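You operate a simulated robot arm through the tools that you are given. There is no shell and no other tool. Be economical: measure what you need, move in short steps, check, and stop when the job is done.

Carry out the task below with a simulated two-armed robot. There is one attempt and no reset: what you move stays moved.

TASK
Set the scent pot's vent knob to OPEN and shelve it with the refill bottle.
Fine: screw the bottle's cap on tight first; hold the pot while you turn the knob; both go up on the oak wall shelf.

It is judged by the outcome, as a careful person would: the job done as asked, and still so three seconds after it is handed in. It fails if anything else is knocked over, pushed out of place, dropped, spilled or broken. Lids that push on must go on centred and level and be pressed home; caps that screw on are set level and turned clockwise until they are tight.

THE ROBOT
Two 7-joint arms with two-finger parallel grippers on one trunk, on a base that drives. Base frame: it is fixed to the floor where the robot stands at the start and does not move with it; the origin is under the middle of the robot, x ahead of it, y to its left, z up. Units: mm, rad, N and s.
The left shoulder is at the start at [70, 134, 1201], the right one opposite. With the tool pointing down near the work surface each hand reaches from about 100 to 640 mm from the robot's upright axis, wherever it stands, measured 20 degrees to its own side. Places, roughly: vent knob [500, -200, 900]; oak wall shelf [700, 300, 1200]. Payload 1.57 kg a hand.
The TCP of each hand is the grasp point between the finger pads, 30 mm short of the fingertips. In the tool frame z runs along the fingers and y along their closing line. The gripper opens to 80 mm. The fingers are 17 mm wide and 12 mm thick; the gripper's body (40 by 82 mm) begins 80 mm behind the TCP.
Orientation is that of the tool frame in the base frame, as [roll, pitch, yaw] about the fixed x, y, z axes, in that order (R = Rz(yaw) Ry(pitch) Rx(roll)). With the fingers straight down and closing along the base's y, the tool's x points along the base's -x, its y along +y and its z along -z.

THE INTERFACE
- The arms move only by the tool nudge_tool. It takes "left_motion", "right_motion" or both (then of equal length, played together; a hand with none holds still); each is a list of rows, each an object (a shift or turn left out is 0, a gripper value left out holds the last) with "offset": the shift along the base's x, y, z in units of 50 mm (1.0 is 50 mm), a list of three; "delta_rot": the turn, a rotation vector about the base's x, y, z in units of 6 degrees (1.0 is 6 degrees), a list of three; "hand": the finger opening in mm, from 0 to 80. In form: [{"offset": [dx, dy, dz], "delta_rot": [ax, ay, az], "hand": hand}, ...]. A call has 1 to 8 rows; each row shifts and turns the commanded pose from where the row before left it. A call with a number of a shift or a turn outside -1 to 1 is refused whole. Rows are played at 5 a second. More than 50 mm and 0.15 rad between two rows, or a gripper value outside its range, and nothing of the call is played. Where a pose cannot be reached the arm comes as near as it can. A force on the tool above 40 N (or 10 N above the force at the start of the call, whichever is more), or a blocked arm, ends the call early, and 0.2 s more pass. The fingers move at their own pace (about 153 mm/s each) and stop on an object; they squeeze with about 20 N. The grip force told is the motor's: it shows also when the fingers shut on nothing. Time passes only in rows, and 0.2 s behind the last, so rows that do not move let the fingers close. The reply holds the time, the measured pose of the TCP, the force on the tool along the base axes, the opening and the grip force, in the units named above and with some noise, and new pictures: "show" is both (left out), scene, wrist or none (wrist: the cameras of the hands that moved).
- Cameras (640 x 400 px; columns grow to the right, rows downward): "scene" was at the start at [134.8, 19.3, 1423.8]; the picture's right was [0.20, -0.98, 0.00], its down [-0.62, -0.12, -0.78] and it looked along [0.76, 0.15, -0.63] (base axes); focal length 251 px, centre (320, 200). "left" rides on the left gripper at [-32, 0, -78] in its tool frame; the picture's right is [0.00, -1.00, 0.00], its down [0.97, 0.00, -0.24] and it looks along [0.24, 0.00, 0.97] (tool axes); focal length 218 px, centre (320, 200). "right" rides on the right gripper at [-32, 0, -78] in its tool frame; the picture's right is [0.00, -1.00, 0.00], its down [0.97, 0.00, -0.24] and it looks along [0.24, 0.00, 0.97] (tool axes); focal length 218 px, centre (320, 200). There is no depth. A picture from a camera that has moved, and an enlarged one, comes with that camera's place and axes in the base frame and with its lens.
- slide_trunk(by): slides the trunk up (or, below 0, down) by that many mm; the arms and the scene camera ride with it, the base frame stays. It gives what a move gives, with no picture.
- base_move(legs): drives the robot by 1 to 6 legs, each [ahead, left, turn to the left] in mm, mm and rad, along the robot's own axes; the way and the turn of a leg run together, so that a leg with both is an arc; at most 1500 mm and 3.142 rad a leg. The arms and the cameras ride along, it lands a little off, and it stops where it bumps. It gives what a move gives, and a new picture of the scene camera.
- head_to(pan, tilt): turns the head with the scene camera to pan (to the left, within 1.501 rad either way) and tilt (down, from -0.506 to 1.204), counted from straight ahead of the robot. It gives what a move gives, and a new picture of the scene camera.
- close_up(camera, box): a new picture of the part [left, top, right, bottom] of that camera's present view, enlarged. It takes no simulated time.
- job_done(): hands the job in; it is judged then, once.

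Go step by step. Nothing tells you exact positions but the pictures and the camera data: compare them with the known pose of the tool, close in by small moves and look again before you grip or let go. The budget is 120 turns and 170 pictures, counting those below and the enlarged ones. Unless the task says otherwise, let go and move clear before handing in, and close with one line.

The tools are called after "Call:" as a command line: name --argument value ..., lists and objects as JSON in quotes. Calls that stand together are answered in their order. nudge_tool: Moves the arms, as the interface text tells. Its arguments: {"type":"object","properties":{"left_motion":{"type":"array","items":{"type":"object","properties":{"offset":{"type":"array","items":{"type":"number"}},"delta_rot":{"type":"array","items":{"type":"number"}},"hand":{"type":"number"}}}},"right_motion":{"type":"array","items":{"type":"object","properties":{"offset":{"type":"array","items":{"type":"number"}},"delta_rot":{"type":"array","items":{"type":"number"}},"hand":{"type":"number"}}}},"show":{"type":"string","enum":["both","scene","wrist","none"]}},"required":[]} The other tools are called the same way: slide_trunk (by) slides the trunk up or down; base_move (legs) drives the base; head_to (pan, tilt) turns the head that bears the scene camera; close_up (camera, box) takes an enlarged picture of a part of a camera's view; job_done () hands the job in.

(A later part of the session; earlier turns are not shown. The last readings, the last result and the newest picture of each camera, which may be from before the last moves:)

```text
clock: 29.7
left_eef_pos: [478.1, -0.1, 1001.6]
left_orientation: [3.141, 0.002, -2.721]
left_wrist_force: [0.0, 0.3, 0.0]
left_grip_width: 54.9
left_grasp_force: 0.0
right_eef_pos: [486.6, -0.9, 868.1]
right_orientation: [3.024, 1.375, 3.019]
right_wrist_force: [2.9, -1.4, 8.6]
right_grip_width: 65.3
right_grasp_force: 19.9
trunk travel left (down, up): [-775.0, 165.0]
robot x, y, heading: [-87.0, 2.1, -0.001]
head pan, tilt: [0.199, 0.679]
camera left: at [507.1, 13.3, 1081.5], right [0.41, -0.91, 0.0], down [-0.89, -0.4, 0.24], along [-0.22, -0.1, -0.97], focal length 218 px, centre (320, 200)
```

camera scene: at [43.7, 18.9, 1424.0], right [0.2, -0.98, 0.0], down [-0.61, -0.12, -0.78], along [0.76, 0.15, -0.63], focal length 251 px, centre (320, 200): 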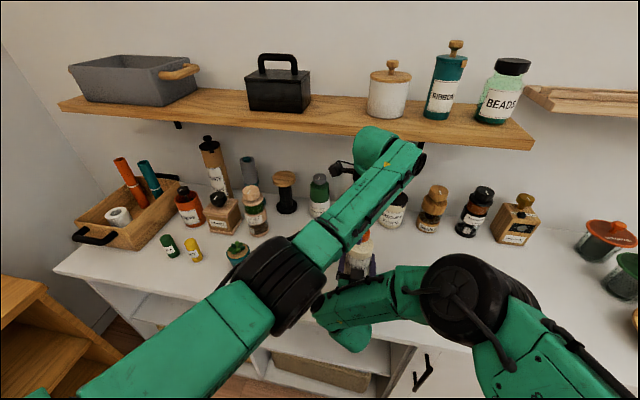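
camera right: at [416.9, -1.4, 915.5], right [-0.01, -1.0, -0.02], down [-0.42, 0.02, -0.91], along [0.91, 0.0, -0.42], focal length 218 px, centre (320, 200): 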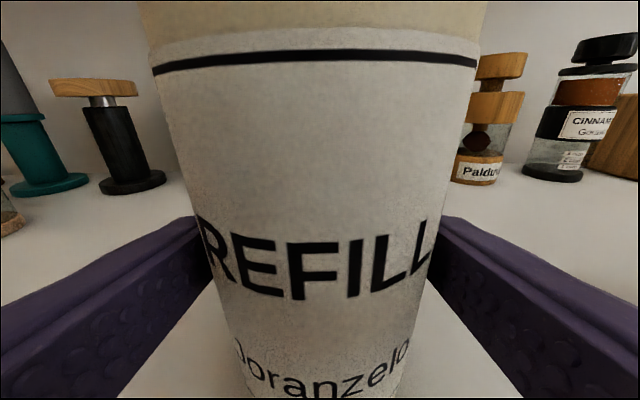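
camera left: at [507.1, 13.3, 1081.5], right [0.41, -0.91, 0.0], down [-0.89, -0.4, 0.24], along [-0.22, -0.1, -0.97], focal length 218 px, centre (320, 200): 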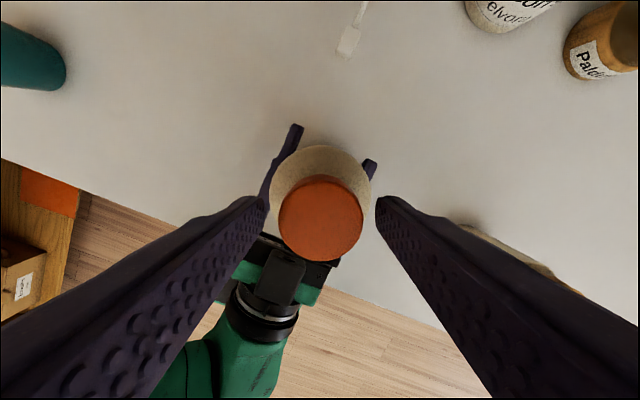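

The cap sits level on the neck. I'll grip again and keep turning clockwise.

Call:
nudge_tool --left_motion '[{"delta_rot": [0, 0, 1]}, {"delta_rot": [0, 0, 1]}, {"delta_rot": [0, 0, 1]}, {"delta_rot": [0, 0, 1]}, {"offset": [0, 0, -0.05], "hand": 30}, {"hand": 30}, {"hand": 30}]' --show "none"

Call:
nudge_tool --left_motion '[{"delta_rot": [0, 0, -1]}, {"delta_rot": [0, 0, -1]}, {"delta_rot": [0, 0, -1]}, {"delta_rot": [0, 0, -1]}, {"delta_rot": [0, 0, -1]}, {"delta_rot": [0, 0, -1]}, {"delta_rot": [0, 0, -1]}, {"delta_rot": [0, 0, -1]}]' --show "none"

Call:
nudge_tool --left_motion '[{"delta_rot": [0, 0, -1]}, {"delta_rot": [0, 0, -1]}, {"delta_rot": [0, 0, -1]}, {"delta_rot": [0, 0, -1]}, {"delta_rot": [0, 0, -1]}, {"delta_rot": [0, 0, -1]}, {"delta_rot": [0, 0, -1]}, {"delta_rot": [0, 0, -1]}]' --show "wrist"

```text
clock: 31.3
left_eef_pos: [479.5, 0.1, 1001.3]
left_orientation: [-3.139, 0.001, -2.305]
left_wrist_force: [-5.8, -0.2, 22.4]
left_grip_width: 35.1
left_grasp_force: 20.3
right_eef_pos: [486.1, 1.3, 869.5]
right_orientation: [3.029, 1.376, 3.022]
right_wrist_force: [13.6, -0.8, -1.6]
right_grip_width: 65.6
right_grasp_force: 20.1
trunk travel left (down, up): [-775.0, 165.0]
robot x, y, heading: [-89.3, -0.2, -0.001]
head pan, tilt: [0.199, 0.679]
```

```text
clock: 33.1
left_eef_pos: [477.3, 0.5, 1001.1]
left_orientation: [-3.141, 0.0, 3.138]
left_wrist_force: [2.1, -3.6, -4.6]
left_grip_width: 36.0
left_grasp_force: 20.2
right_eef_pos: [486.9, 1.2, 868.8]
right_orientation: [3.025, 1.375, 3.018]
right_wrist_force: [-4.6, 1.1, 8.3]
right_grip_width: 64.9
right_grasp_force: 20.3
trunk travel left (down, up): [-775.0, 165.0]
robot x, y, heading: [-85.7, -1.2, 0.001]
head pan, tilt: [0.199, 0.679]
```

```text
clock: 34.9
left_eef_pos: [477.6, 0.9, 1000.3]
left_orientation: [-3.141, -0.001, 2.3]
left_wrist_force: [-3.0, -12.5, 0.5]
left_grip_width: 36.3
left_grasp_force: 20.0
right_eef_pos: [486.9, 0.5, 868.8]
right_orientation: [3.024, 1.376, 3.019]
right_wrist_force: [2.4, 11.4, 3.2]
right_grip_width: 65.9
right_grasp_force: 20.0
trunk travel left (down, up): [-775.0, 165.0]
robot x, y, heading: [-88.8, 1.8, -0.005]
head pan, tilt: [0.199, 0.679]
camera left: at [498.8, -23.0, 1079.0], right [-0.75, -0.67, 0.0], down [-0.65, 0.72, 0.24], along [-0.16, 0.18, -0.97], focal length 218 px, centre (320, 200)
```

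left: 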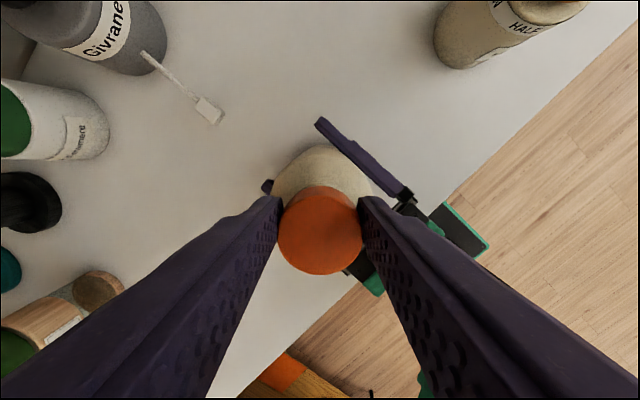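

The width went to 36 again with no descent, so the cap seems to be at its stop. I'll release and inspect it.

Call:
nudge_tool --left_motion '[{"hand": 60}, {"hand": 70}, {"offset": [0, 0, 0.5]}, {"offset": [0, 0, 0.8]}, {"offset": [-0.2, 0.6, 0.4]}, {"offset": [-0.2, 0.8, 0]}, {"offset": [-0.2, 0.8, 0]}, {}]' --show "both"

Call:
close_up --camera "scene" --box '[310, 190, 410, 280]'

```text
clock: 36.7
left_eef_pos: [487.3, 105.3, 1081.7]
left_orientation: [3.141, -0.001, 2.302]
left_wrist_force: [0.5, 0.2, -1.2]
left_grip_width: 69.9
left_grasp_force: 0.2
left hand out of reach, approached as far as the arm can: row 5, 6, 7
right_eef_pos: [487.3, -0.9, 868.5]
right_orientation: [3.02, 1.375, 3.014]
right_wrist_force: [-1.6, -1.1, 3.7]
right_grip_width: 65.3
right_grasp_force: 20.2
trunk travel left (down, up): [-775.0, 165.0]
robot x, y, heading: [-88.9, 3.4, 0.0]
head pan, tilt: [0.199, 0.679]
camera scene: at [44.9, 18.2, 1423.9], right [0.2, -0.98, 0.0], down [-0.62, -0.12, -0.78], along [0.76, 0.15, -0.63], focal length 251 px, centre (320, 200)
camera left: at [508.3, 82.0, 1160.7], right [-0.74, -0.67, 0.0], down [-0.65, 0.72, 0.24], along [-0.16, 0.18, -0.97], focal length 218 px, centre (320, 200)
```

scene: 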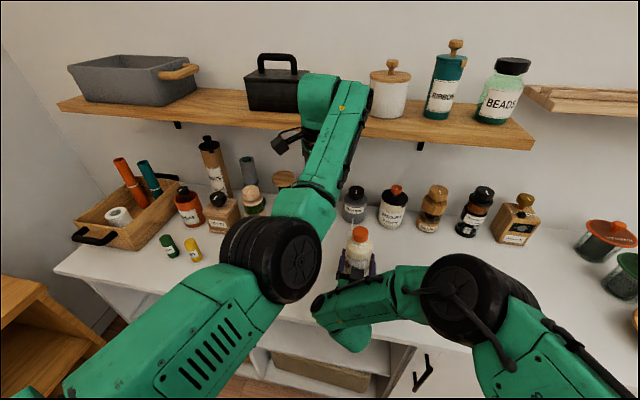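
left: 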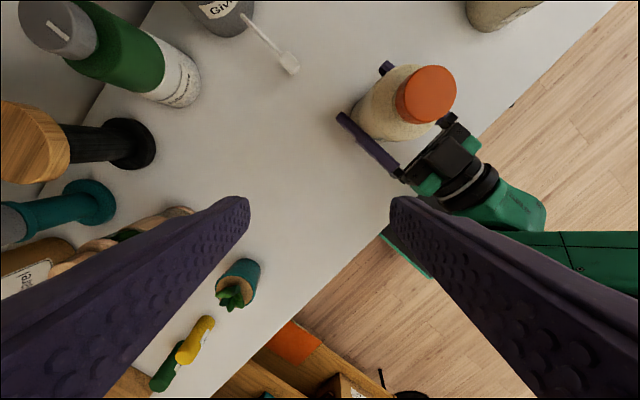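

```text
4.44 times, centred on (360, 235) of scene
camera zoom: at [44.9, 18.2, 1423.9], right [0.2, -0.98, 0.0], down [-0.62, -0.12, -0.78], along [0.76, 0.15, -0.63], focal length 1116 px, centre (142, 44)
```

zoom: 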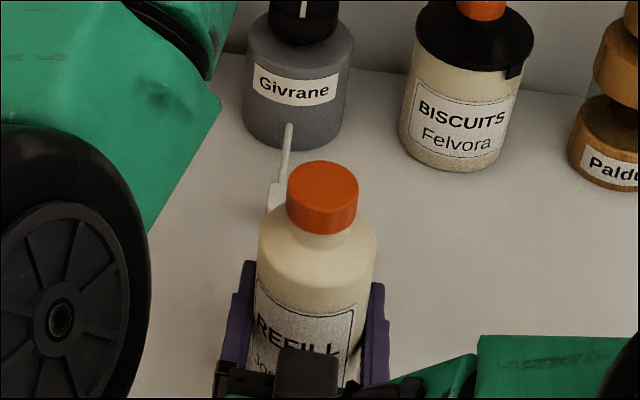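

Call:
close_up --camera "scene" --box '[340, 220, 380, 250]'

Call:
close_up --camera "left" --box '[340, 50, 480, 150]'

```text
13.33 times, centred on (360, 235) of scene
camera zoom: at [44.9, 18.2, 1423.9], right [0.2, -0.98, 0.0], down [-0.62, -0.12, -0.78], along [0.76, 0.15, -0.63], focal length 3349 px, centre (-213, -267)
```

zoom: 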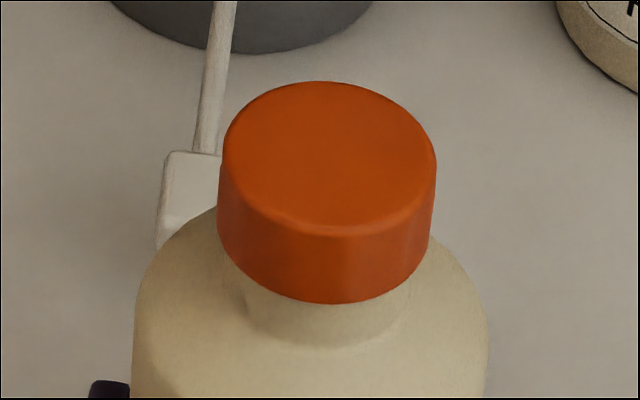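

```text
4.00 times, centred on (410, 100) of left
camera zoom: at [508.3, 82.0, 1160.7], right [-0.74, -0.67, 0.0], down [-0.65, 0.72, 0.24], along [-0.16, 0.18, -0.97], focal length 873 px, centre (-40, 600)
```

zoom: 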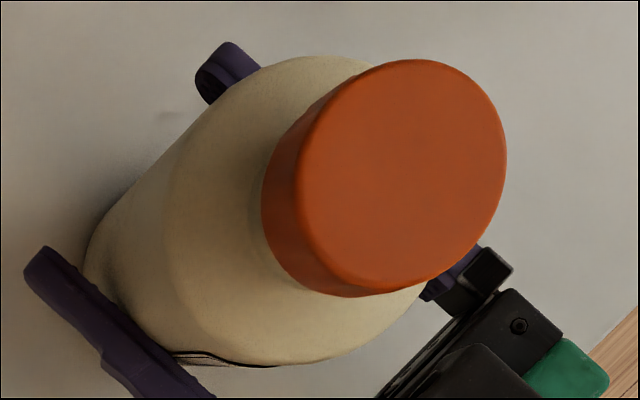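

The cap is on level, but some neck shows. I'll do one more full tightening round and compare the cap height before and after.

Call:
nudge_tool --left_motion '[{"offset": [-0.05, -0.6, 0], "delta_rot": [0, 0, 1]}, {"offset": [-0.05, -0.6, 0], "delta_rot": [0, 0, 1]}, {"offset": [-0.05, -0.5, 0], "delta_rot": [0, 0, 1]}, {"offset": [-0.03, -0.4, 0], "delta_rot": [0, 0, 1]}, {"delta_rot": [0, 0, 1]}, {"delta_rot": [0, 0, 1]}, {"delta_rot": [0, 0, 1]}, {"delta_rot": [0, 0, 1]}]' --show "none"

Call:
nudge_tool --left_motion '[{"delta_rot": [0, 0, 1]}, {"delta_rot": [0, 0, 1]}, {"delta_rot": [0, 0, 1]}, {"delta_rot": [0, 0, 1]}, {"delta_rot": [0, 0, 1]}, {"delta_rot": [0, 0, 1]}, {"delta_rot": [0, 0, 1]}, {"delta_rot": [0, 0, 1]}]' --show "none"

Call:
nudge_tool --left_motion '[{"delta_rot": [0, 0, 1]}, {"delta_rot": [0, 0, 1]}, {"delta_rot": [0, 0, 1]}, {"delta_rot": [0, 0, 1]}, {"delta_rot": [0, 0, 1]}, {"delta_rot": [0, 0, 1]}, {}]' --show "wrist"

```text
clock: 38.5
left_eef_pos: [478.0, 1.5, 1084.8]
left_orientation: [3.141, -0.001, -3.14]
left_wrist_force: [0.4, 0.0, -0.3]
left_grip_width: 70.1
left_grasp_force: 0.1
right_eef_pos: [486.6, 0.5, 869.4]
right_orientation: [3.025, 1.377, 3.017]
right_wrist_force: [-1.1, -1.3, 5.1]
right_grip_width: 64.7
right_grasp_force: 20.2
trunk travel left (down, up): [-775.0, 165.0]
robot x, y, heading: [-86.8, 1.5, -0.005]
head pan, tilt: [0.199, 0.679]
```

```text
clock: 40.3
left_eef_pos: [476.0, 0.5, 1085.2]
left_orientation: [-3.141, 0.0, -2.302]
left_wrist_force: [0.4, 0.0, -0.3]
left_grip_width: 69.9
left_grasp_force: 0.0
right_eef_pos: [486.9, -0.5, 868.5]
right_orientation: [3.025, 1.375, 3.017]
right_wrist_force: [-0.5, -0.7, 5.7]
right_grip_width: 65.0
right_grasp_force: 20.0
trunk travel left (down, up): [-775.0, 165.0]
robot x, y, heading: [-86.2, 3.5, -0.001]
head pan, tilt: [0.199, 0.679]
```

```text
clock: 41.9
left_eef_pos: [478.2, 1.0, 1084.1]
left_orientation: [3.141, 0.001, -1.677]
left_wrist_force: [0.3, -0.4, 0.4]
left_grip_width: 70.1
left_grasp_force: 0.0
right_eef_pos: [487.0, 0.3, 869.5]
right_orientation: [3.027, 1.374, 3.021]
right_wrist_force: [0.3, -1.0, 4.9]
right_grip_width: 64.9
right_grasp_force: 19.8
trunk travel left (down, up): [-775.0, 165.0]
robot x, y, heading: [-89.2, -0.4, -0.002]
head pan, tilt: [0.199, 0.679]
camera left: at [480.5, 32.7, 1163.4], right [0.99, -0.1, 0.0], down [-0.1, -0.97, 0.24], along [-0.02, -0.24, -0.97], focal length 218 px, centre (320, 200)
```

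left: 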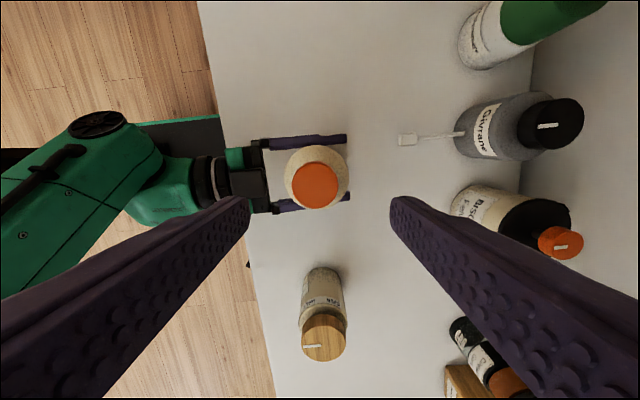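

Call:
nudge_tool --left_motion '[{"offset": [-0.06, 0, -0.6]}, {"offset": [0, 0, -0.6]}, {"offset": [0, 0, -0.46]}, {"hand": 50}, {"hand": 30}, {"hand": 30}, {"hand": 30}]' --show "wrist"

```text
clock: 43.5
left_eef_pos: [477.0, -0.2, 1000.6]
left_orientation: [-3.141, 0.0, -1.677]
left_wrist_force: [-5.7, -3.0, 0.1]
left_grip_width: 35.9
left_grasp_force: 20.6
right_eef_pos: [487.4, 0.5, 871.0]
right_orientation: [3.026, 1.375, 3.019]
right_wrist_force: [4.7, 1.5, 3.1]
right_grip_width: 64.7
right_grasp_force: 19.9
trunk travel left (down, up): [-775.0, 165.0]
robot x, y, heading: [-89.6, -0.4, -0.006]
head pan, tilt: [0.199, 0.679]
camera left: at [479.4, 32.1, 1080.2], right [0.99, -0.11, 0.0], down [-0.1, -0.97, 0.24], along [-0.03, -0.24, -0.97], focal length 218 px, centre (320, 200)
```

left: 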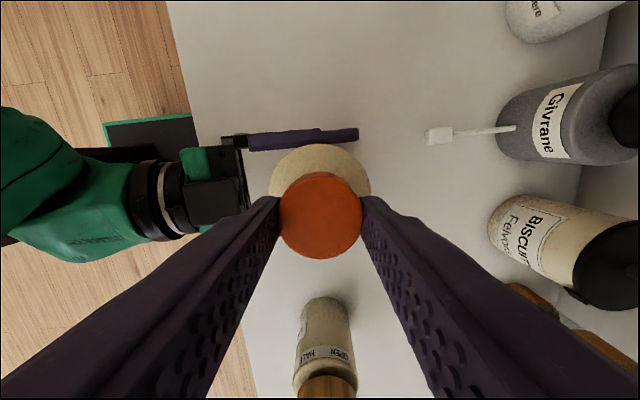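

Call:
nudge_tool --left_motion '[{"delta_rot": [0, 0, -1], "offset": [0, 0, -0.03]}, {"delta_rot": [0, 0, -1], "offset": [0, 0, -0.01]}, {"delta_rot": [0, 0, -1]}, {"delta_rot": [0, 0, -1]}, {"delta_rot": [0, 0, -1]}, {"delta_rot": [0, 0, -1]}, {"delta_rot": [0, 0, -1]}, {"delta_rot": [0, 0, -1]}]' --show "none"

Call:
nudge_tool --left_motion '[{"delta_rot": [0, 0, -1], "offset": [0, 0, -0.005]}, {"delta_rot": [0, 0, -1], "offset": [0, 0, -0.005]}, {"delta_rot": [0, 0, -1], "offset": [0, 0, -0.005]}, {"delta_rot": [0, 0, -1], "offset": [0, 0, -0.005]}, {"delta_rot": [0, 0, -1]}, {"delta_rot": [0, 0, -1]}, {"delta_rot": [0, 0, -1]}, {"delta_rot": [0, 0, -1]}]' --show "none"

Call:
nudge_tool --left_motion '[{"delta_rot": [0, 0, -1]}, {"delta_rot": [0, 0, -1]}, {"delta_rot": [0, 0, -1]}, {"delta_rot": [0, 0, -1]}, {"delta_rot": [0, 0, -1]}, {"delta_rot": [0, 0, -1]}, {"delta_rot": [0, 0, -1]}, {"delta_rot": [0, 0, -1]}]' --show "none"

Call:
nudge_tool --left_motion '[{"delta_rot": [0, 0, -1]}, {"delta_rot": [0, 0, -1]}, {"delta_rot": [0, 0, -1]}, {"delta_rot": [0, 0, -1]}, {"delta_rot": [0, 0, -1]}, {"delta_rot": [0, 0, -1]}, {"delta_rot": [0, 0, -1]}, {"delta_rot": [0, 0, -1]}]' --show "wrist"

Call:
close_up --camera "scene" --box '[340, 220, 380, 250]'

```text
clock: 45.3
left_eef_pos: [474.9, -0.0, 1000.5]
left_orientation: [3.141, 0.0, -2.517]
left_wrist_force: [2.0, -0.7, -0.6]
left_grip_width: 36.0
left_grasp_force: 20.7
right_eef_pos: [484.6, 0.3, 869.8]
right_orientation: [3.026, 1.376, 3.018]
right_wrist_force: [-3.3, -0.4, 4.0]
right_grip_width: 64.5
right_grasp_force: 20.3
trunk travel left (down, up): [-775.0, 165.0]
robot x, y, heading: [-88.5, -2.7, -0.001]
head pan, tilt: [0.199, 0.679]
```

```text
clock: 47.1
left_eef_pos: [473.7, 1.0, 997.2]
left_orientation: [-3.14, -0.003, 2.928]
left_wrist_force: [2.5, -8.6, 0.4]
left_grip_width: 36.0
left_grasp_force: 20.2
right_eef_pos: [485.9, -0.4, 868.1]
right_orientation: [3.025, 1.373, 3.019]
right_wrist_force: [-2.7, 7.3, 3.8]
right_grip_width: 64.9
right_grasp_force: 20.1
trunk travel left (down, up): [-775.0, 165.0]
robot x, y, heading: [-89.1, -0.8, -0.002]
head pan, tilt: [0.199, 0.679]
```

```text
clock: 48.9
left_eef_pos: [474.7, 1.5, 998.7]
left_orientation: [3.14, 0.001, 2.091]
left_wrist_force: [-5.4, -9.1, 3.4]
left_grip_width: 36.2
left_grasp_force: 20.1
right_eef_pos: [485.9, 0.0, 868.1]
right_orientation: [3.027, 1.377, 3.022]
right_wrist_force: [2.3, 9.7, 0.0]
right_grip_width: 65.6
right_grasp_force: 19.9
trunk travel left (down, up): [-775.0, 165.0]
robot x, y, heading: [-89.8, 1.9, -0.002]
head pan, tilt: [0.199, 0.679]
```

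```text
clock: 50.7
left_eef_pos: [474.5, 2.3, 999.1]
left_orientation: [-3.141, -0.002, 1.253]
left_wrist_force: [-3.2, -1.4, 0.8]
left_grip_width: 36.0
left_grasp_force: 20.4
right_eef_pos: [488.4, -0.4, 869.1]
right_orientation: [3.029, 1.374, 3.02]
right_wrist_force: [4.7, 1.8, 4.2]
right_grip_width: 65.6
right_grasp_force: 20.1
trunk travel left (down, up): [-775.0, 165.0]
robot x, y, heading: [-88.3, 3.0, -0.003]
head pan, tilt: [0.199, 0.679]
camera left: at [464.4, -28.3, 1077.5], right [-0.95, 0.31, 0.0], down [0.3, 0.92, 0.24], along [0.07, 0.23, -0.97], focal length 218 px, centre (320, 200)
```

left: 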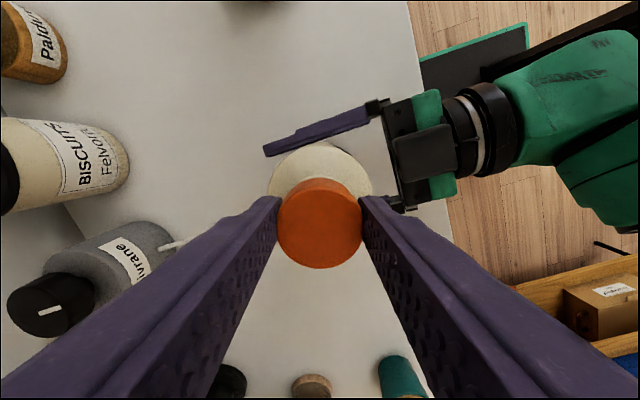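

```text
13.33 times, centred on (360, 235) of scene
camera zoom: at [45.3, 19.3, 1423.9], right [0.2, -0.98, 0.0], down [-0.62, -0.12, -0.78], along [0.76, 0.15, -0.63], focal length 3349 px, centre (-213, -267)
```

zoom: 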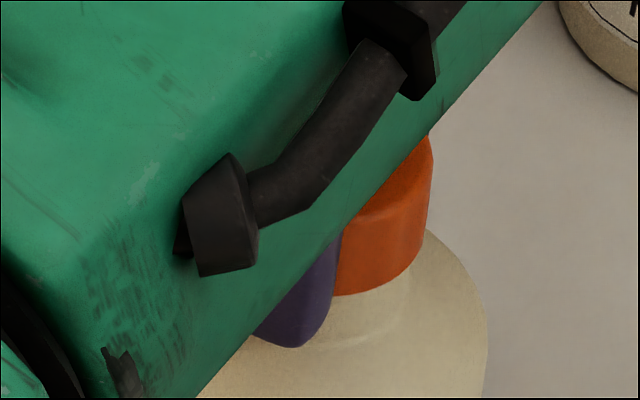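

The cap height is unchanged after 190° more. To see whether the fingers slip on a tight cap, I'll look at the cap texture in the wrist view before and after a further turn.

Call:
close_up --camera "left" --box '[270, 170, 370, 275]'

Call:
nudge_tool --left_motion '[{"delta_rot": [0, 0, -1]}, {"delta_rot": [0, 0, -1]}, {"delta_rot": [0, 0, -1]}, {"delta_rot": [0, 0, -1]}, {"delta_rot": [0, 0, -1]}]' --show "none"

Call:
close_up --camera "left" --box '[270, 170, 370, 275]'

```text
3.81 times, centred on (320, 222) of left
camera zoom: at [464.4, -28.3, 1077.5], right [-0.95, 0.31, 0.0], down [0.3, 0.92, 0.24], along [0.07, 0.23, -0.97], focal length 832 px, centre (320, 114)
```

zoom: 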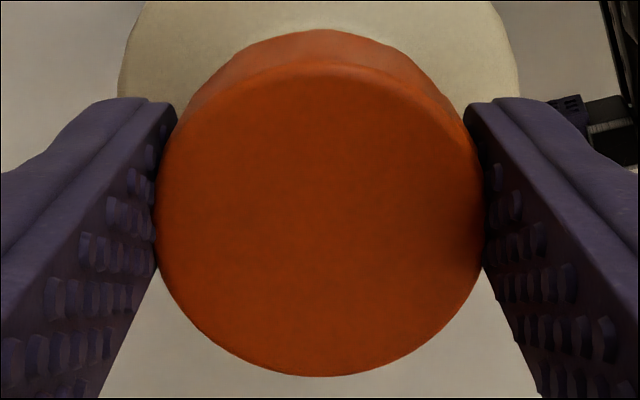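

```text
clock: 51.9
left_eef_pos: [474.7, 2.7, 997.5]
left_orientation: [-3.14, 0.0, 0.73]
left_wrist_force: [-1.6, 0.1, -0.4]
left_grip_width: 36.2
left_grasp_force: 19.9
right_eef_pos: [487.3, -0.1, 869.3]
right_orientation: [3.026, 1.376, 3.019]
right_wrist_force: [5.2, -1.6, 8.9]
right_grip_width: 65.4
right_grasp_force: 19.8
trunk travel left (down, up): [-775.0, 165.0]
robot x, y, heading: [-89.4, -1.3, -0.009]
head pan, tilt: [0.199, 0.679]
```

```text
3.81 times, centred on (320, 222) of left
camera zoom: at [450.1, -19.8, 1077.1], right [-0.67, 0.75, 0.0], down [0.72, 0.65, 0.24], along [0.18, 0.16, -0.97], focal length 832 px, centre (320, 114)
```

zoom: 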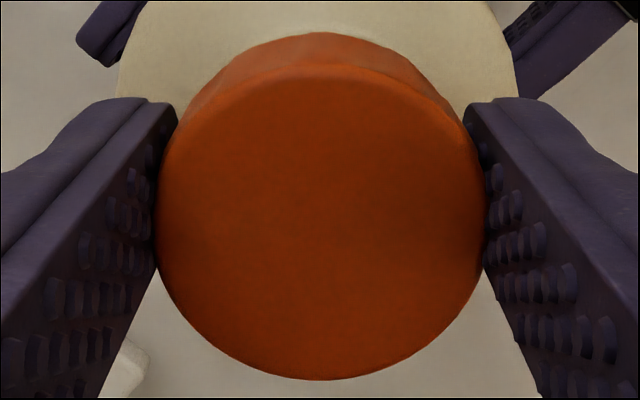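

I can't tell from the texture. I'll do a gentle pull-up test: if the thread holds, the force rises while the cap stays down.

Call:
nudge_tool --left_motion '[{"offset": [0, 0, 0.04]}, {"offset": [0, 0, 0.04]}, {"offset": [0, 0, 0.04]}, {}]' --show "none"

Call:
close_up --camera "left" --box '[270, 170, 370, 275]'

```text
clock: 52.9
left_eef_pos: [474.2, 1.6, 1002.3]
left_orientation: [-3.139, 0.001, 0.733]
left_wrist_force: [-0.2, -4.4, -22.0]
left_grip_width: 36.0
left_grasp_force: 20.1
right_eef_pos: [487.5, 0.9, 869.4]
right_orientation: [3.025, 1.377, 3.017]
right_wrist_force: [-0.2, 3.5, 18.5]
right_grip_width: 66.0
right_grasp_force: 20.1
trunk travel left (down, up): [-775.0, 165.0]
robot x, y, heading: [-89.1, 0.2, -0.005]
head pan, tilt: [0.199, 0.679]
```

```text
3.81 times, centred on (320, 222) of left
camera zoom: at [450.8, -20.2, 1081.7], right [-0.67, 0.74, 0.0], down [0.72, 0.65, 0.24], along [0.18, 0.16, -0.97], focal length 832 px, centre (320, 114)
```

zoom: 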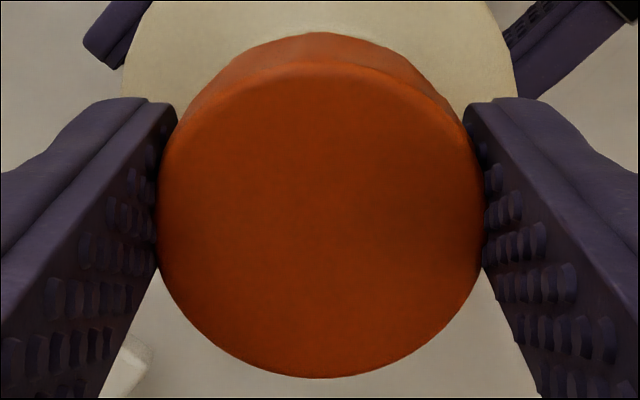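

The pull test holds at 22 N while the bottle takes the load, so the cap is threaded and tight. I'll release, retract the left hand and unwind its wrist.

Call:
nudge_tool --left_motion '[{"offset": [0, 0, -0.08]}, {"hand": 60}, {"hand": 70}, {"offset": [0, 0, 0.5]}, {"offset": [0, 0, 0.8], "delta_rot": [0, 0, 1]}, {"offset": [-0.4, 0.6, 0], "delta_rot": [0, 0, 1]}, {"offset": [-0.4, 0.6, 0], "delta_rot": [0, 0, 1]}, {"offset": [-0.4, 0.6, 0], "delta_rot": [0, 0, 1]}]' --show "none"

Call:
nudge_tool --left_motion '[{"offset": [-0.4, 0.6, 0], "delta_rot": [0, 0, 1]}, {"offset": [-0.4, 0.6, 0], "delta_rot": [0, 0, 1]}, {"offset": [-0.4, 0.6, 0], "delta_rot": [0, 0, 1]}, {"delta_rot": [0, 0, 1]}, {"delta_rot": [0, 0, 1]}, {"delta_rot": [0, 0, 1]}, {"delta_rot": [0, 0, 1]}, {"delta_rot": [0, 0, 1]}]' --show "none"

Call:
nudge_tool --left_motion '[{"delta_rot": [0, 0, 1]}, {"delta_rot": [0, 0, 1]}, {"delta_rot": [0, 0, 1]}, {"delta_rot": [0, 0, 1]}, {"delta_rot": [0, 0, 1]}, {"delta_rot": [0, 0, 1]}, {"delta_rot": [0, 0, 1]}, {"delta_rot": [0, 0, 1]}]' --show "scene"

Call:
close_up --camera "scene" --box '[340, 220, 380, 250]'

```text
clock: 54.7
left_eef_pos: [484.0, 104.7, 1064.6]
left_orientation: [-3.14, 0.0, 1.152]
left_wrist_force: [-0.6, 0.7, 0.1]
left_grip_width: 69.9
left_grasp_force: 0.1
left hand out of reach, approached as far as the arm can: row 6, 7, 8
right_eef_pos: [486.6, -0.6, 870.0]
right_orientation: [3.033, 1.375, 3.027]
right_wrist_force: [4.4, -2.3, 14.6]
right_grip_width: 65.0
right_grasp_force: 20.2
trunk travel left (down, up): [-775.0, 165.0]
robot x, y, heading: [-90.8, 0.1, -0.005]
head pan, tilt: [0.199, 0.679]
```

```text
clock: 56.5
left_eef_pos: [467.1, 201.2, 1055.5]
left_orientation: [3.14, 0.001, 1.99]
left_wrist_force: [0.3, 0.2, -0.7]
left_grip_width: 70.1
left_grasp_force: 0.1
left hand out of reach, approached as far as the arm can: row 1, 2, 3
right_eef_pos: [486.0, -1.3, 869.1]
right_orientation: [3.024, 1.374, 3.019]
right_wrist_force: [-0.3, -2.1, 9.3]
right_grip_width: 64.9
right_grasp_force: 20.3
trunk travel left (down, up): [-775.0, 165.0]
robot x, y, heading: [-90.7, 2.6, -0.003]
head pan, tilt: [0.199, 0.679]
```

```text
clock: 58.3
left_eef_pos: [467.7, 201.4, 1057.5]
left_orientation: [3.141, 0.0, 2.828]
left_wrist_force: [0.0, -0.2, 0.3]
left_grip_width: 70.0
left_grasp_force: 0.1
right_eef_pos: [486.4, 0.4, 868.8]
right_orientation: [3.023, 1.375, 3.02]
right_wrist_force: [-3.7, -1.1, 4.3]
right_grip_width: 65.0
right_grasp_force: 19.7
trunk travel left (down, up): [-775.0, 165.0]
robot x, y, heading: [-90.5, 3.3, -0.004]
head pan, tilt: [0.199, 0.679]
camera scene: at [44.4, 18.7, 1423.9], right [0.2, -0.98, 0.0], down [-0.61, -0.12, -0.78], along [0.76, 0.15, -0.63], focal length 251 px, centre (320, 200)
```

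scene: 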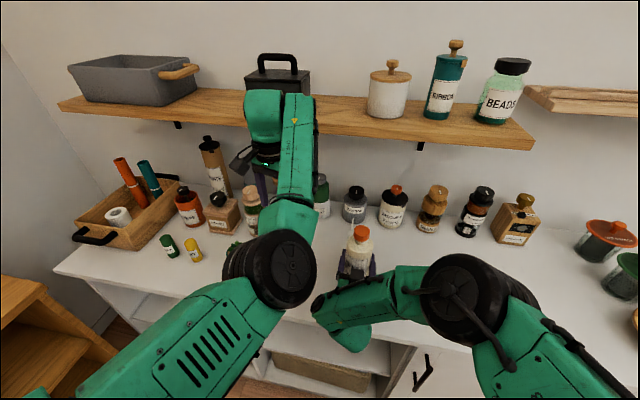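

```text
13.33 times, centred on (360, 235) of scene
camera zoom: at [44.4, 18.7, 1423.9], right [0.2, -0.98, 0.0], down [-0.61, -0.12, -0.78], along [0.76, 0.15, -0.63], focal length 3349 px, centre (-213, -267)
```

zoom: 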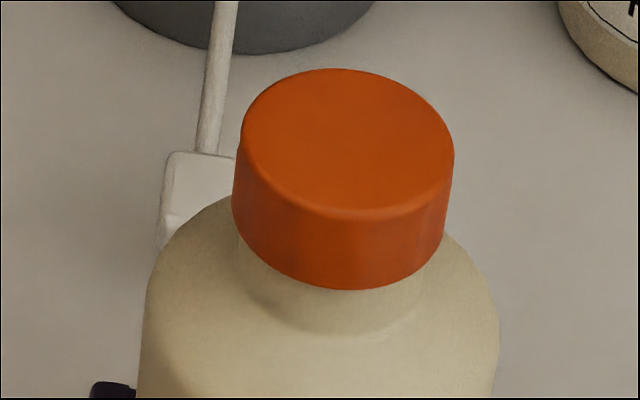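

The cap to shoulder gap didn't change through the last 220°, so I take the cap as tight. Next I'll tuck the left arm back and lift the bottle a little before raising the trunk.

Call:
nudge_tool --left_motion '[{"offset": [-0.5, 0.1, -0.2]}, {"offset": [-0.5, 0.1, -0.2]}, {"offset": [-0.5, 0.1, -0.2], "delta_rot": [0, 0, 1]}, {"offset": [-0.5, 0.1, -0.2], "delta_rot": [0, 0, 1]}, {"offset": [-0.5, 0.1, -0.2], "delta_rot": [0, 0, 1]}]' --right_motion '[{"offset": [0, 0, 0.1]}, {"offset": [0, 0, 0.2]}, {"offset": [0, 0, 0.3]}, {"offset": [0, 0, 0.4]}, {"offset": [0, 0, 0.4]}]' --show "both"

```text
clock: 59.5
left_eef_pos: [410.7, 264.9, 983.6]
left_orientation: [-3.14, 0.001, -3.14]
left_wrist_force: [-1.3, 0.5, 0.4]
left_grip_width: 69.9
left_grasp_force: 0.1
left hand out of reach, approached as far as the arm can: row 1, 2, 3, 4, 5
right_eef_pos: [488.3, 0.2, 939.4]
right_orientation: [3.029, 1.374, 3.023]
right_wrist_force: [-0.2, -0.3, -2.8]
right_grip_width: 64.6
right_grasp_force: 19.7
trunk travel left (down, up): [-775.0, 165.0]
robot x, y, heading: [-92.6, -1.7, -0.005]
head pan, tilt: [0.199, 0.679]
camera scene: at [45.3, 19.6, 1423.8], right [0.2, -0.98, 0.0], down [-0.62, -0.12, -0.78], along [0.76, 0.15, -0.63], focal length 251 px, centre (320, 200)
camera right: at [418.0, -1.4, 985.4], right [-0.01, -1.0, -0.02], down [-0.42, 0.02, -0.91], along [0.91, 0.0, -0.42], focal length 218 px, centre (320, 200)
camera left: at [442.2, 265.8, 1062.2], right [0.0, -1.0, 0.0], down [-0.97, 0.0, 0.24], along [-0.24, 0.0, -0.97], focal length 218 px, centre (320, 200)
```

scene: 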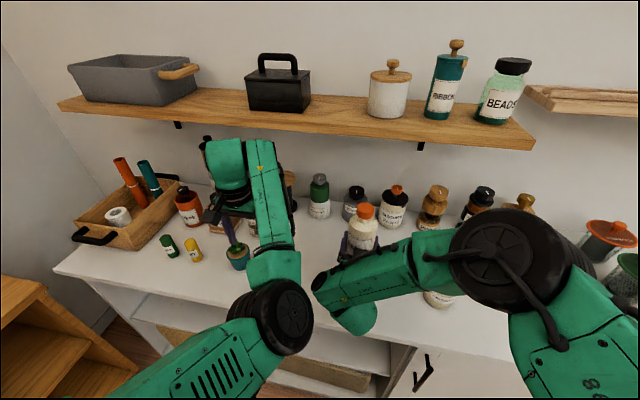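
right: 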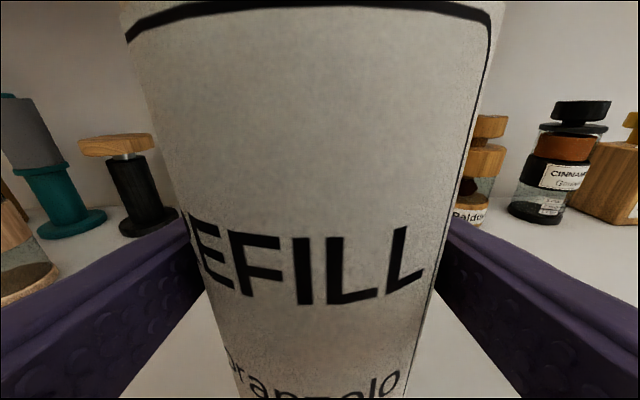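
left: 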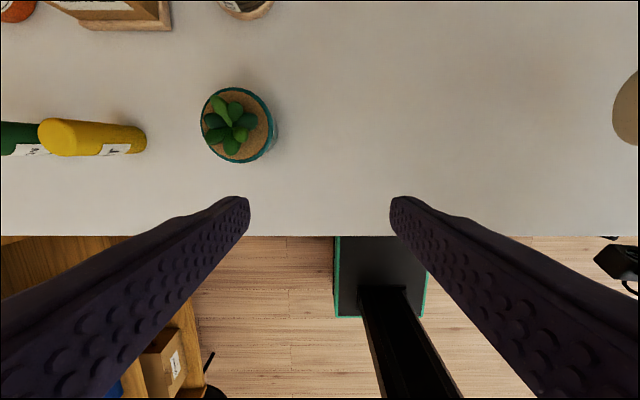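

The bottle is lifted, leaning about 2–3° at most. I'll raise the trunk to bring everything to shelf height.

Call:
slide_trunk --by 160

Call:
head_to --pan 0.25 --tilt 0.55

```text
clock: 61.3
left_eef_pos: [410.6, 264.9, 1142.9]
left_orientation: [3.141, -0.002, -3.141]
left_wrist_force: [0.4, 0.9, 0.5]
left_grip_width: 69.9
left_grasp_force: 0.0
right_eef_pos: [489.9, -0.2, 1098.8]
right_orientation: [3.027, 1.374, 3.02]
right_wrist_force: [0.1, 0.1, -2.6]
right_grip_width: 65.0
right_grasp_force: 20.2
trunk travel left (down, up): [-935.0, 5.0]
robot x, y, heading: [-89.9, -2.2, 0.002]
head pan, tilt: [0.199, 0.679]
```

```text
clock: 62.0
left_eef_pos: [410.7, 265.2, 1143.2]
left_orientation: [-3.142, 0.0, -3.141]
left_wrist_force: [-0.3, 0.6, -0.2]
left_grip_width: 69.8
left_grasp_force: 0.1
right_eef_pos: [489.7, -0.1, 1099.8]
right_orientation: [3.027, 1.373, 3.022]
right_wrist_force: [0.5, 0.1, -3.0]
right_grip_width: 64.6
right_grasp_force: 20.0
trunk travel left (down, up): [-935.0, 5.0]
robot x, y, heading: [-89.2, -1.7, -0.003]
head pan, tilt: [0.25, 0.55]
camera scene: at [49.5, 24.4, 1595.0], right [0.24, -0.97, 0.0], down [-0.51, -0.13, -0.85], along [0.83, 0.21, -0.52], focal length 251 px, centre (320, 200)
```

scene: 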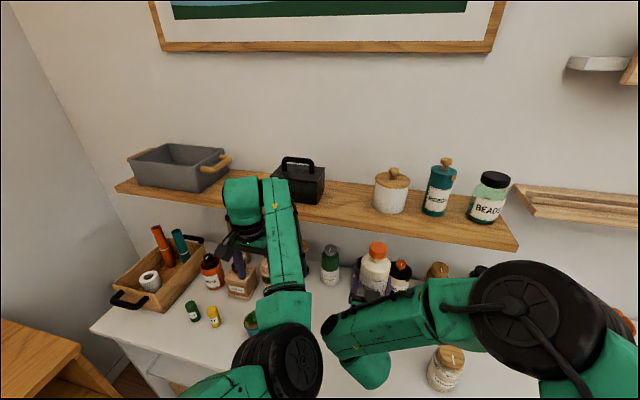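

Call:
close_up --camera "scene" --box '[270, 140, 530, 260]'

Call:
close_up --camera "right" --box '[0, 0, 640, 400]'

```text
2.46 times, centred on (400, 200) of scene
camera zoom: at [49.5, 24.4, 1595.0], right [0.24, -0.97, 0.0], down [-0.51, -0.13, -0.85], along [0.83, 0.21, -0.52], focal length 618 px, centre (123, 200)
```

zoom: 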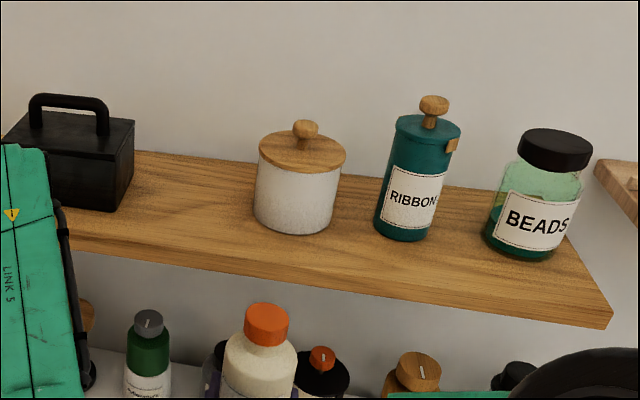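

```text
1.00 times, centred on (320, 200) of right
camera zoom: at [419.1, -1.7, 1144.9], right [-0.01, -1.0, -0.02], down [-0.42, 0.02, -0.91], along [0.91, 0.0, -0.42], focal length 218 px, centre (320, 200)
```

zoom: 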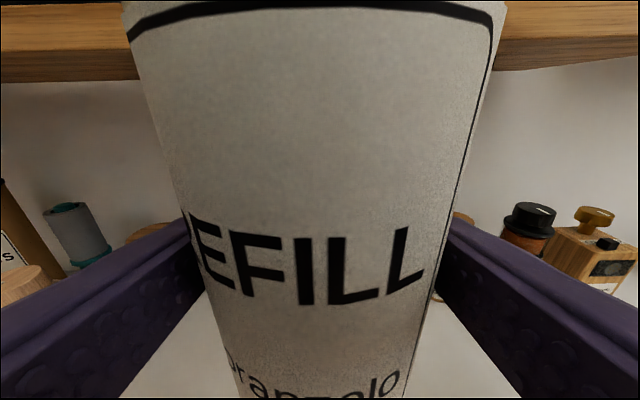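

The shelf top is at about z 1191 with its front edge at about x 606. The free gap runs from y 25 (canister) to y 188 (black box), so I'll aim at [690, 107]. I'll raise the bottle clear and tuck the left arm.

Call:
nudge_tool --left_motion '[{"offset": [-0.3, 0, -0.6]}, {"offset": [-0.5, 0, -0.6]}, {"offset": [-0.5, 0, -0.6]}, {"offset": [-0.5, 0, -0.2]}, {}]' --right_motion '[{"offset": [0, 0, 0.8]}, {"offset": [0, 0.2, 0.9]}, {"offset": [0, 0.4, 0.9]}, {"offset": [0, 0.5, 0.9]}, {"offset": [0, 0.5, 0.3]}]' --show "scene"

```text
refused: row 4 steps farther than a row can; nothing moved
```

Call:
nudge_tool --left_motion '[{"offset": [-0.3, 0, -0.6]}, {"offset": [-0.5, 0, -0.6]}, {"offset": [-0.5, 0, -0.6]}, {"offset": [-0.5, 0, -0.2]}, {}, {}]' --right_motion '[{"offset": [0, 0, 0.8]}, {"offset": [0, 0.2, 0.8]}, {"offset": [0, 0.4, 0.8]}, {"offset": [0, 0.5, 0.7]}, {"offset": [0, 0.5, 0.5]}, {"offset": [0, 0.5, 0.2]}]' --show "scene"

```text
clock: 63.4
left_eef_pos: [327.1, 319.9, 1063.0]
left_orientation: [3.036, 0.03, -3.088]
left_wrist_force: [-0.3, -0.4, -0.1]
left_grip_width: 70.0
left_grasp_force: 0.1
right_eef_pos: [493.2, 108.7, 1288.2]
right_orientation: [3.037, 1.374, 3.03]
right_wrist_force: [2.1, 0.0, -3.2]
right_grip_width: 64.4
right_grasp_force: 20.0
trunk travel left (down, up): [-935.0, 5.0]
robot x, y, heading: [-86.4, 0.8, -0.002]
head pan, tilt: [0.25, 0.55]
camera scene: at [50.1, 26.5, 1594.9], right [0.24, -0.97, 0.0], down [-0.51, -0.13, -0.85], along [0.83, 0.21, -0.52], focal length 251 px, centre (320, 200)
```

scene: 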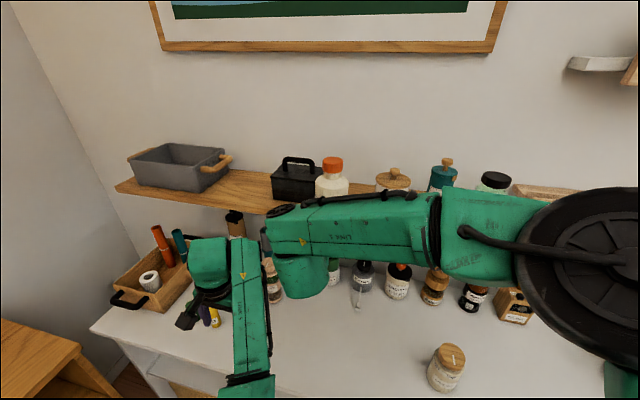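

I'll advance over the shelf halfway and look.

Call:
nudge_tool --right_motion '[{"offset": [0.5, 0, 0]}, {"offset": [0.6, 0, 0]}, {"offset": [0.6, 0, 0]}, {"offset": [0.3, 0, 0]}, {}]' --show "both"

Call:
close_up --camera "scene" --box '[230, 130, 450, 270]'

```text
clock: 64.6
left_eef_pos: [323.6, 320.5, 1060.0]
left_orientation: [3.028, 0.022, -3.088]
left_wrist_force: [-0.7, 0.9, 0.1]
left_grip_width: 70.1
left_grasp_force: 0.1
right_eef_pos: [588.5, 105.9, 1288.6]
right_orientation: [3.028, 1.372, 3.024]
right_wrist_force: [-1.0, -0.4, -2.3]
right_grip_width: 64.9
right_grasp_force: 19.7
trunk travel left (down, up): [-935.0, 5.0]
robot x, y, heading: [-87.6, -0.4, -0.005]
head pan, tilt: [0.25, 0.55]
camera scene: at [49.4, 24.5, 1595.0], right [0.24, -0.97, 0.0], down [-0.51, -0.13, -0.85], along [0.83, 0.21, -0.52], focal length 251 px, centre (320, 200)
camera right: at [517.9, 104.0, 1334.6], right [-0.01, -1.0, -0.02], down [-0.42, 0.02, -0.91], along [0.91, 0.0, -0.42], focal length 218 px, centre (320, 200)
```

scene: 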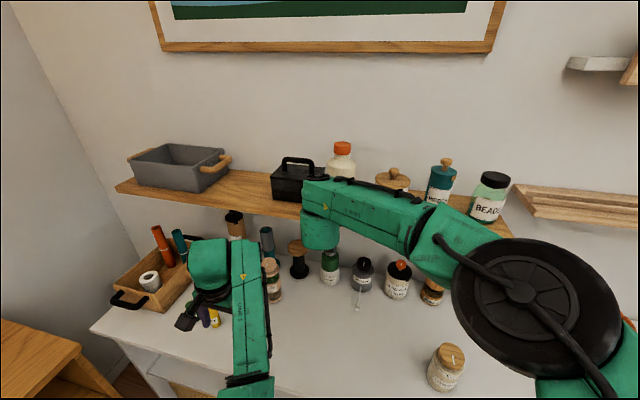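
right: 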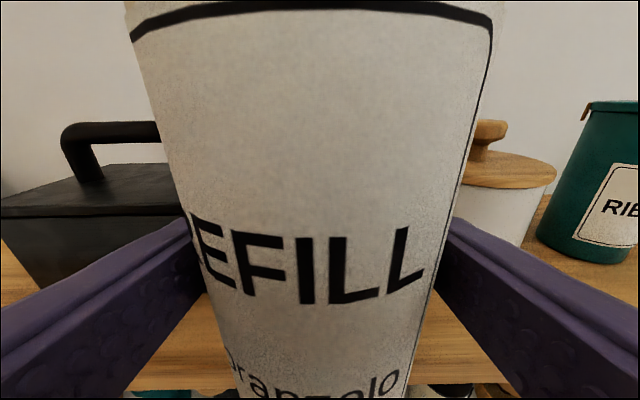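

```text
2.86 times, centred on (340, 200) of scene
camera zoom: at [49.4, 24.5, 1595.0], right [0.24, -0.97, 0.0], down [-0.51, -0.13, -0.85], along [0.83, 0.21, -0.52], focal length 718 px, centre (263, 200)
```

zoom: 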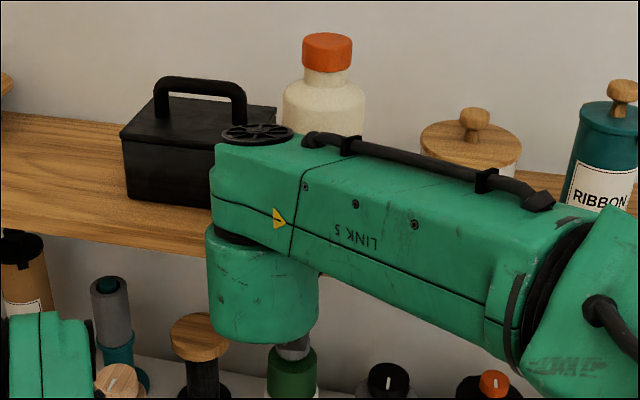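

Call:
nudge_tool --right_motion '[{"offset": [0.5, 0, 0]}, {"offset": [0.5, 0, 0]}, {"offset": [0.5, 0, 0]}, {"offset": [0.5, 0, 0]}, {}]' --show "both"

Call:
close_up --camera "scene" --box '[230, 130, 450, 270]'

```text
clock: 65.8
left_eef_pos: [323.7, 321.4, 1059.5]
left_orientation: [3.025, 0.017, -3.089]
left_wrist_force: [-0.7, 0.1, -0.2]
left_grip_width: 69.9
left_grasp_force: 0.0
right_eef_pos: [634.4, 102.0, 1293.7]
right_orientation: [3.017, 1.375, 3.016]
right_wrist_force: [-0.1, 0.3, -2.5]
right_grip_width: 64.4
right_grasp_force: 20.6
right hand out of reach, approached as far as the arm can: row 2, 3, 4
trunk travel left (down, up): [-935.0, 5.0]
robot x, y, heading: [-88.9, 0.7, -0.001]
head pan, tilt: [0.25, 0.55]
camera scene: at [50.1, 24.9, 1594.9], right [0.24, -0.97, 0.0], down [-0.51, -0.13, -0.85], along [0.83, 0.21, -0.52], focal length 251 px, centre (320, 200)
camera right: at [563.0, 99.4, 1339.7], right [0.0, -1.0, -0.02], down [-0.42, 0.02, -0.91], along [0.91, 0.01, -0.42], focal length 218 px, centre (320, 200)
```

scene: 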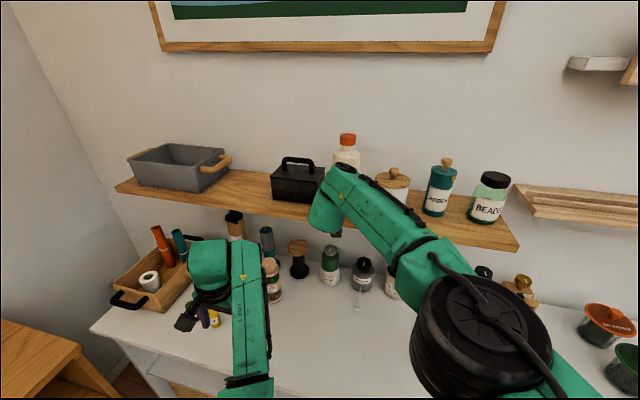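
right: 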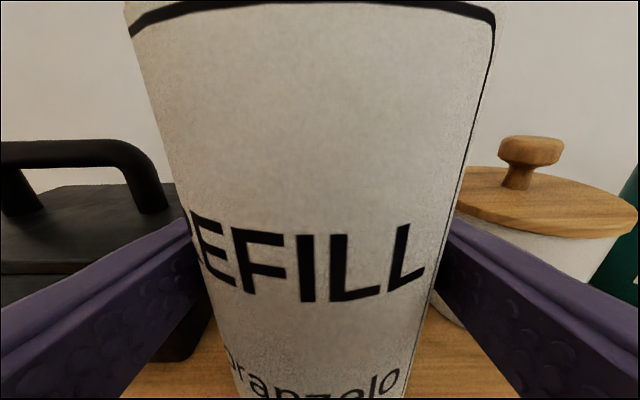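

```text
2.86 times, centred on (340, 200) of scene
camera zoom: at [50.1, 24.9, 1594.9], right [0.24, -0.97, 0.0], down [-0.51, -0.13, -0.85], along [0.83, 0.21, -0.52], focal length 718 px, centre (263, 200)
```

zoom: 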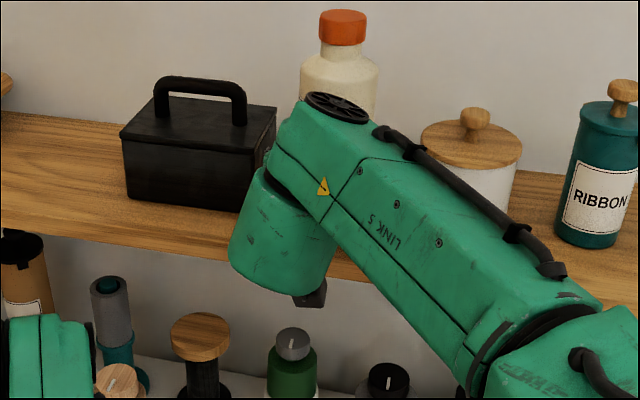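

The arm is at its reach limit, so I'll drive the base 58 mm ahead. The corridor is clear: box face at y 178, canister edge at y 15–25.

Call:
base_move --legs '[[58, 0, 0]]'

Call:
close_up --camera "right" --box '[0, 0, 640, 400]'

```text
clock: 66.8
left_eef_pos: [370.3, 320.7, 1062.7]
left_orientation: [3.024, 0.024, -3.089]
left_wrist_force: [-1.6, 0.3, 0.1]
left_grip_width: 70.2
left_grasp_force: 0.1
right_eef_pos: [680.1, 101.7, 1301.3]
right_orientation: [3.006, 1.387, 3.006]
right_wrist_force: [-1.7, -0.6, -2.7]
right_grip_width: 64.6
right_grasp_force: 20.4
trunk travel left (down, up): [-935.0, 5.0]
robot x, y, heading: [-29.1, -1.4, -0.004]
head pan, tilt: [0.25, 0.55]
camera scene: at [93.6, 24.3, 1596.3], right [0.25, -0.97, 0.0], down [-0.5, -0.13, -0.86], along [0.83, 0.21, -0.52], focal length 251 px, centre (320, 200)
```

scene: 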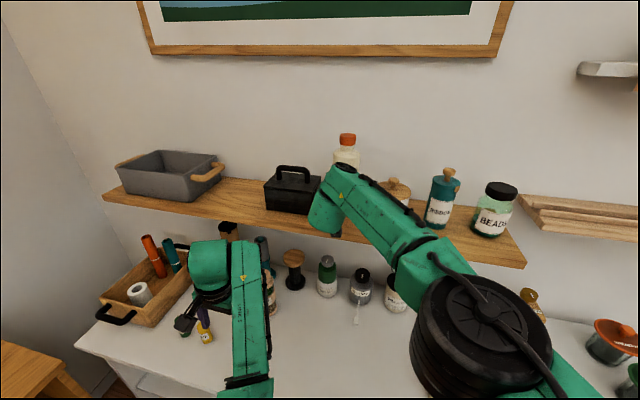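

```text
1.00 times, centred on (320, 200) of right
camera zoom: at [608.5, 99.5, 1346.1], right [0.0, -1.0, -0.02], down [-0.41, 0.02, -0.91], along [0.91, 0.01, -0.41], focal length 218 px, centre (320, 200)
```

zoom: 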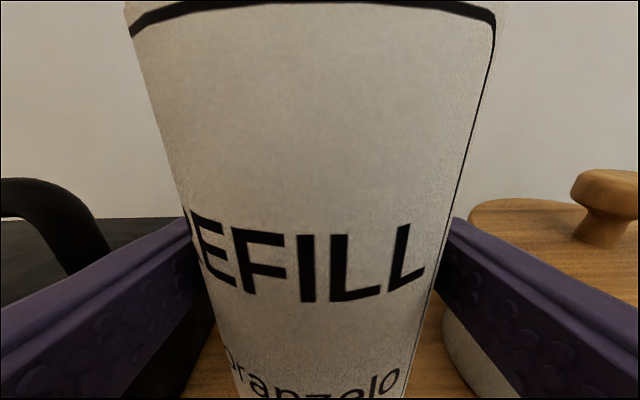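

Call:
nudge_tool --right_motion '[{}, {}, {}]' --show "scene"

```text
clock: 67.6
left_eef_pos: [378.0, 323.3, 1059.4]
left_orientation: [3.021, 0.015, -3.088]
left_wrist_force: [-0.1, -0.2, -0.5]
left_grip_width: 69.9
left_grasp_force: 0.0
right_eef_pos: [689.6, 101.0, 1294.4]
right_orientation: [3.012, 1.378, 3.011]
right_wrist_force: [-0.4, 0.3, -2.8]
right_grip_width: 64.6
right_grasp_force: 19.8
trunk travel left (down, up): [-935.0, 5.0]
robot x, y, heading: [-34.3, -0.8, -0.001]
head pan, tilt: [0.25, 0.55]
camera scene: at [106.7, 24.4, 1595.0], right [0.25, -0.97, 0.0], down [-0.51, -0.13, -0.85], along [0.83, 0.21, -0.52], focal length 251 px, centre (320, 200)
```

scene: 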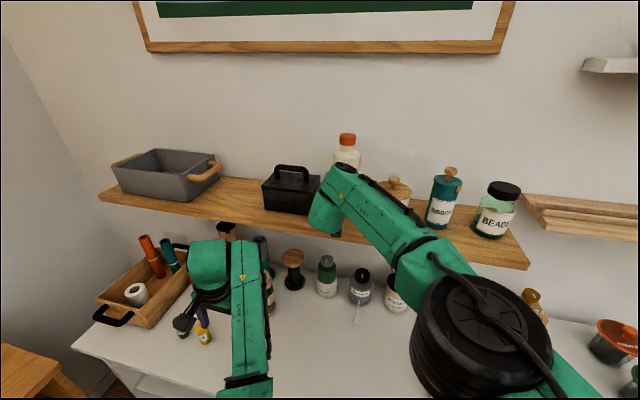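

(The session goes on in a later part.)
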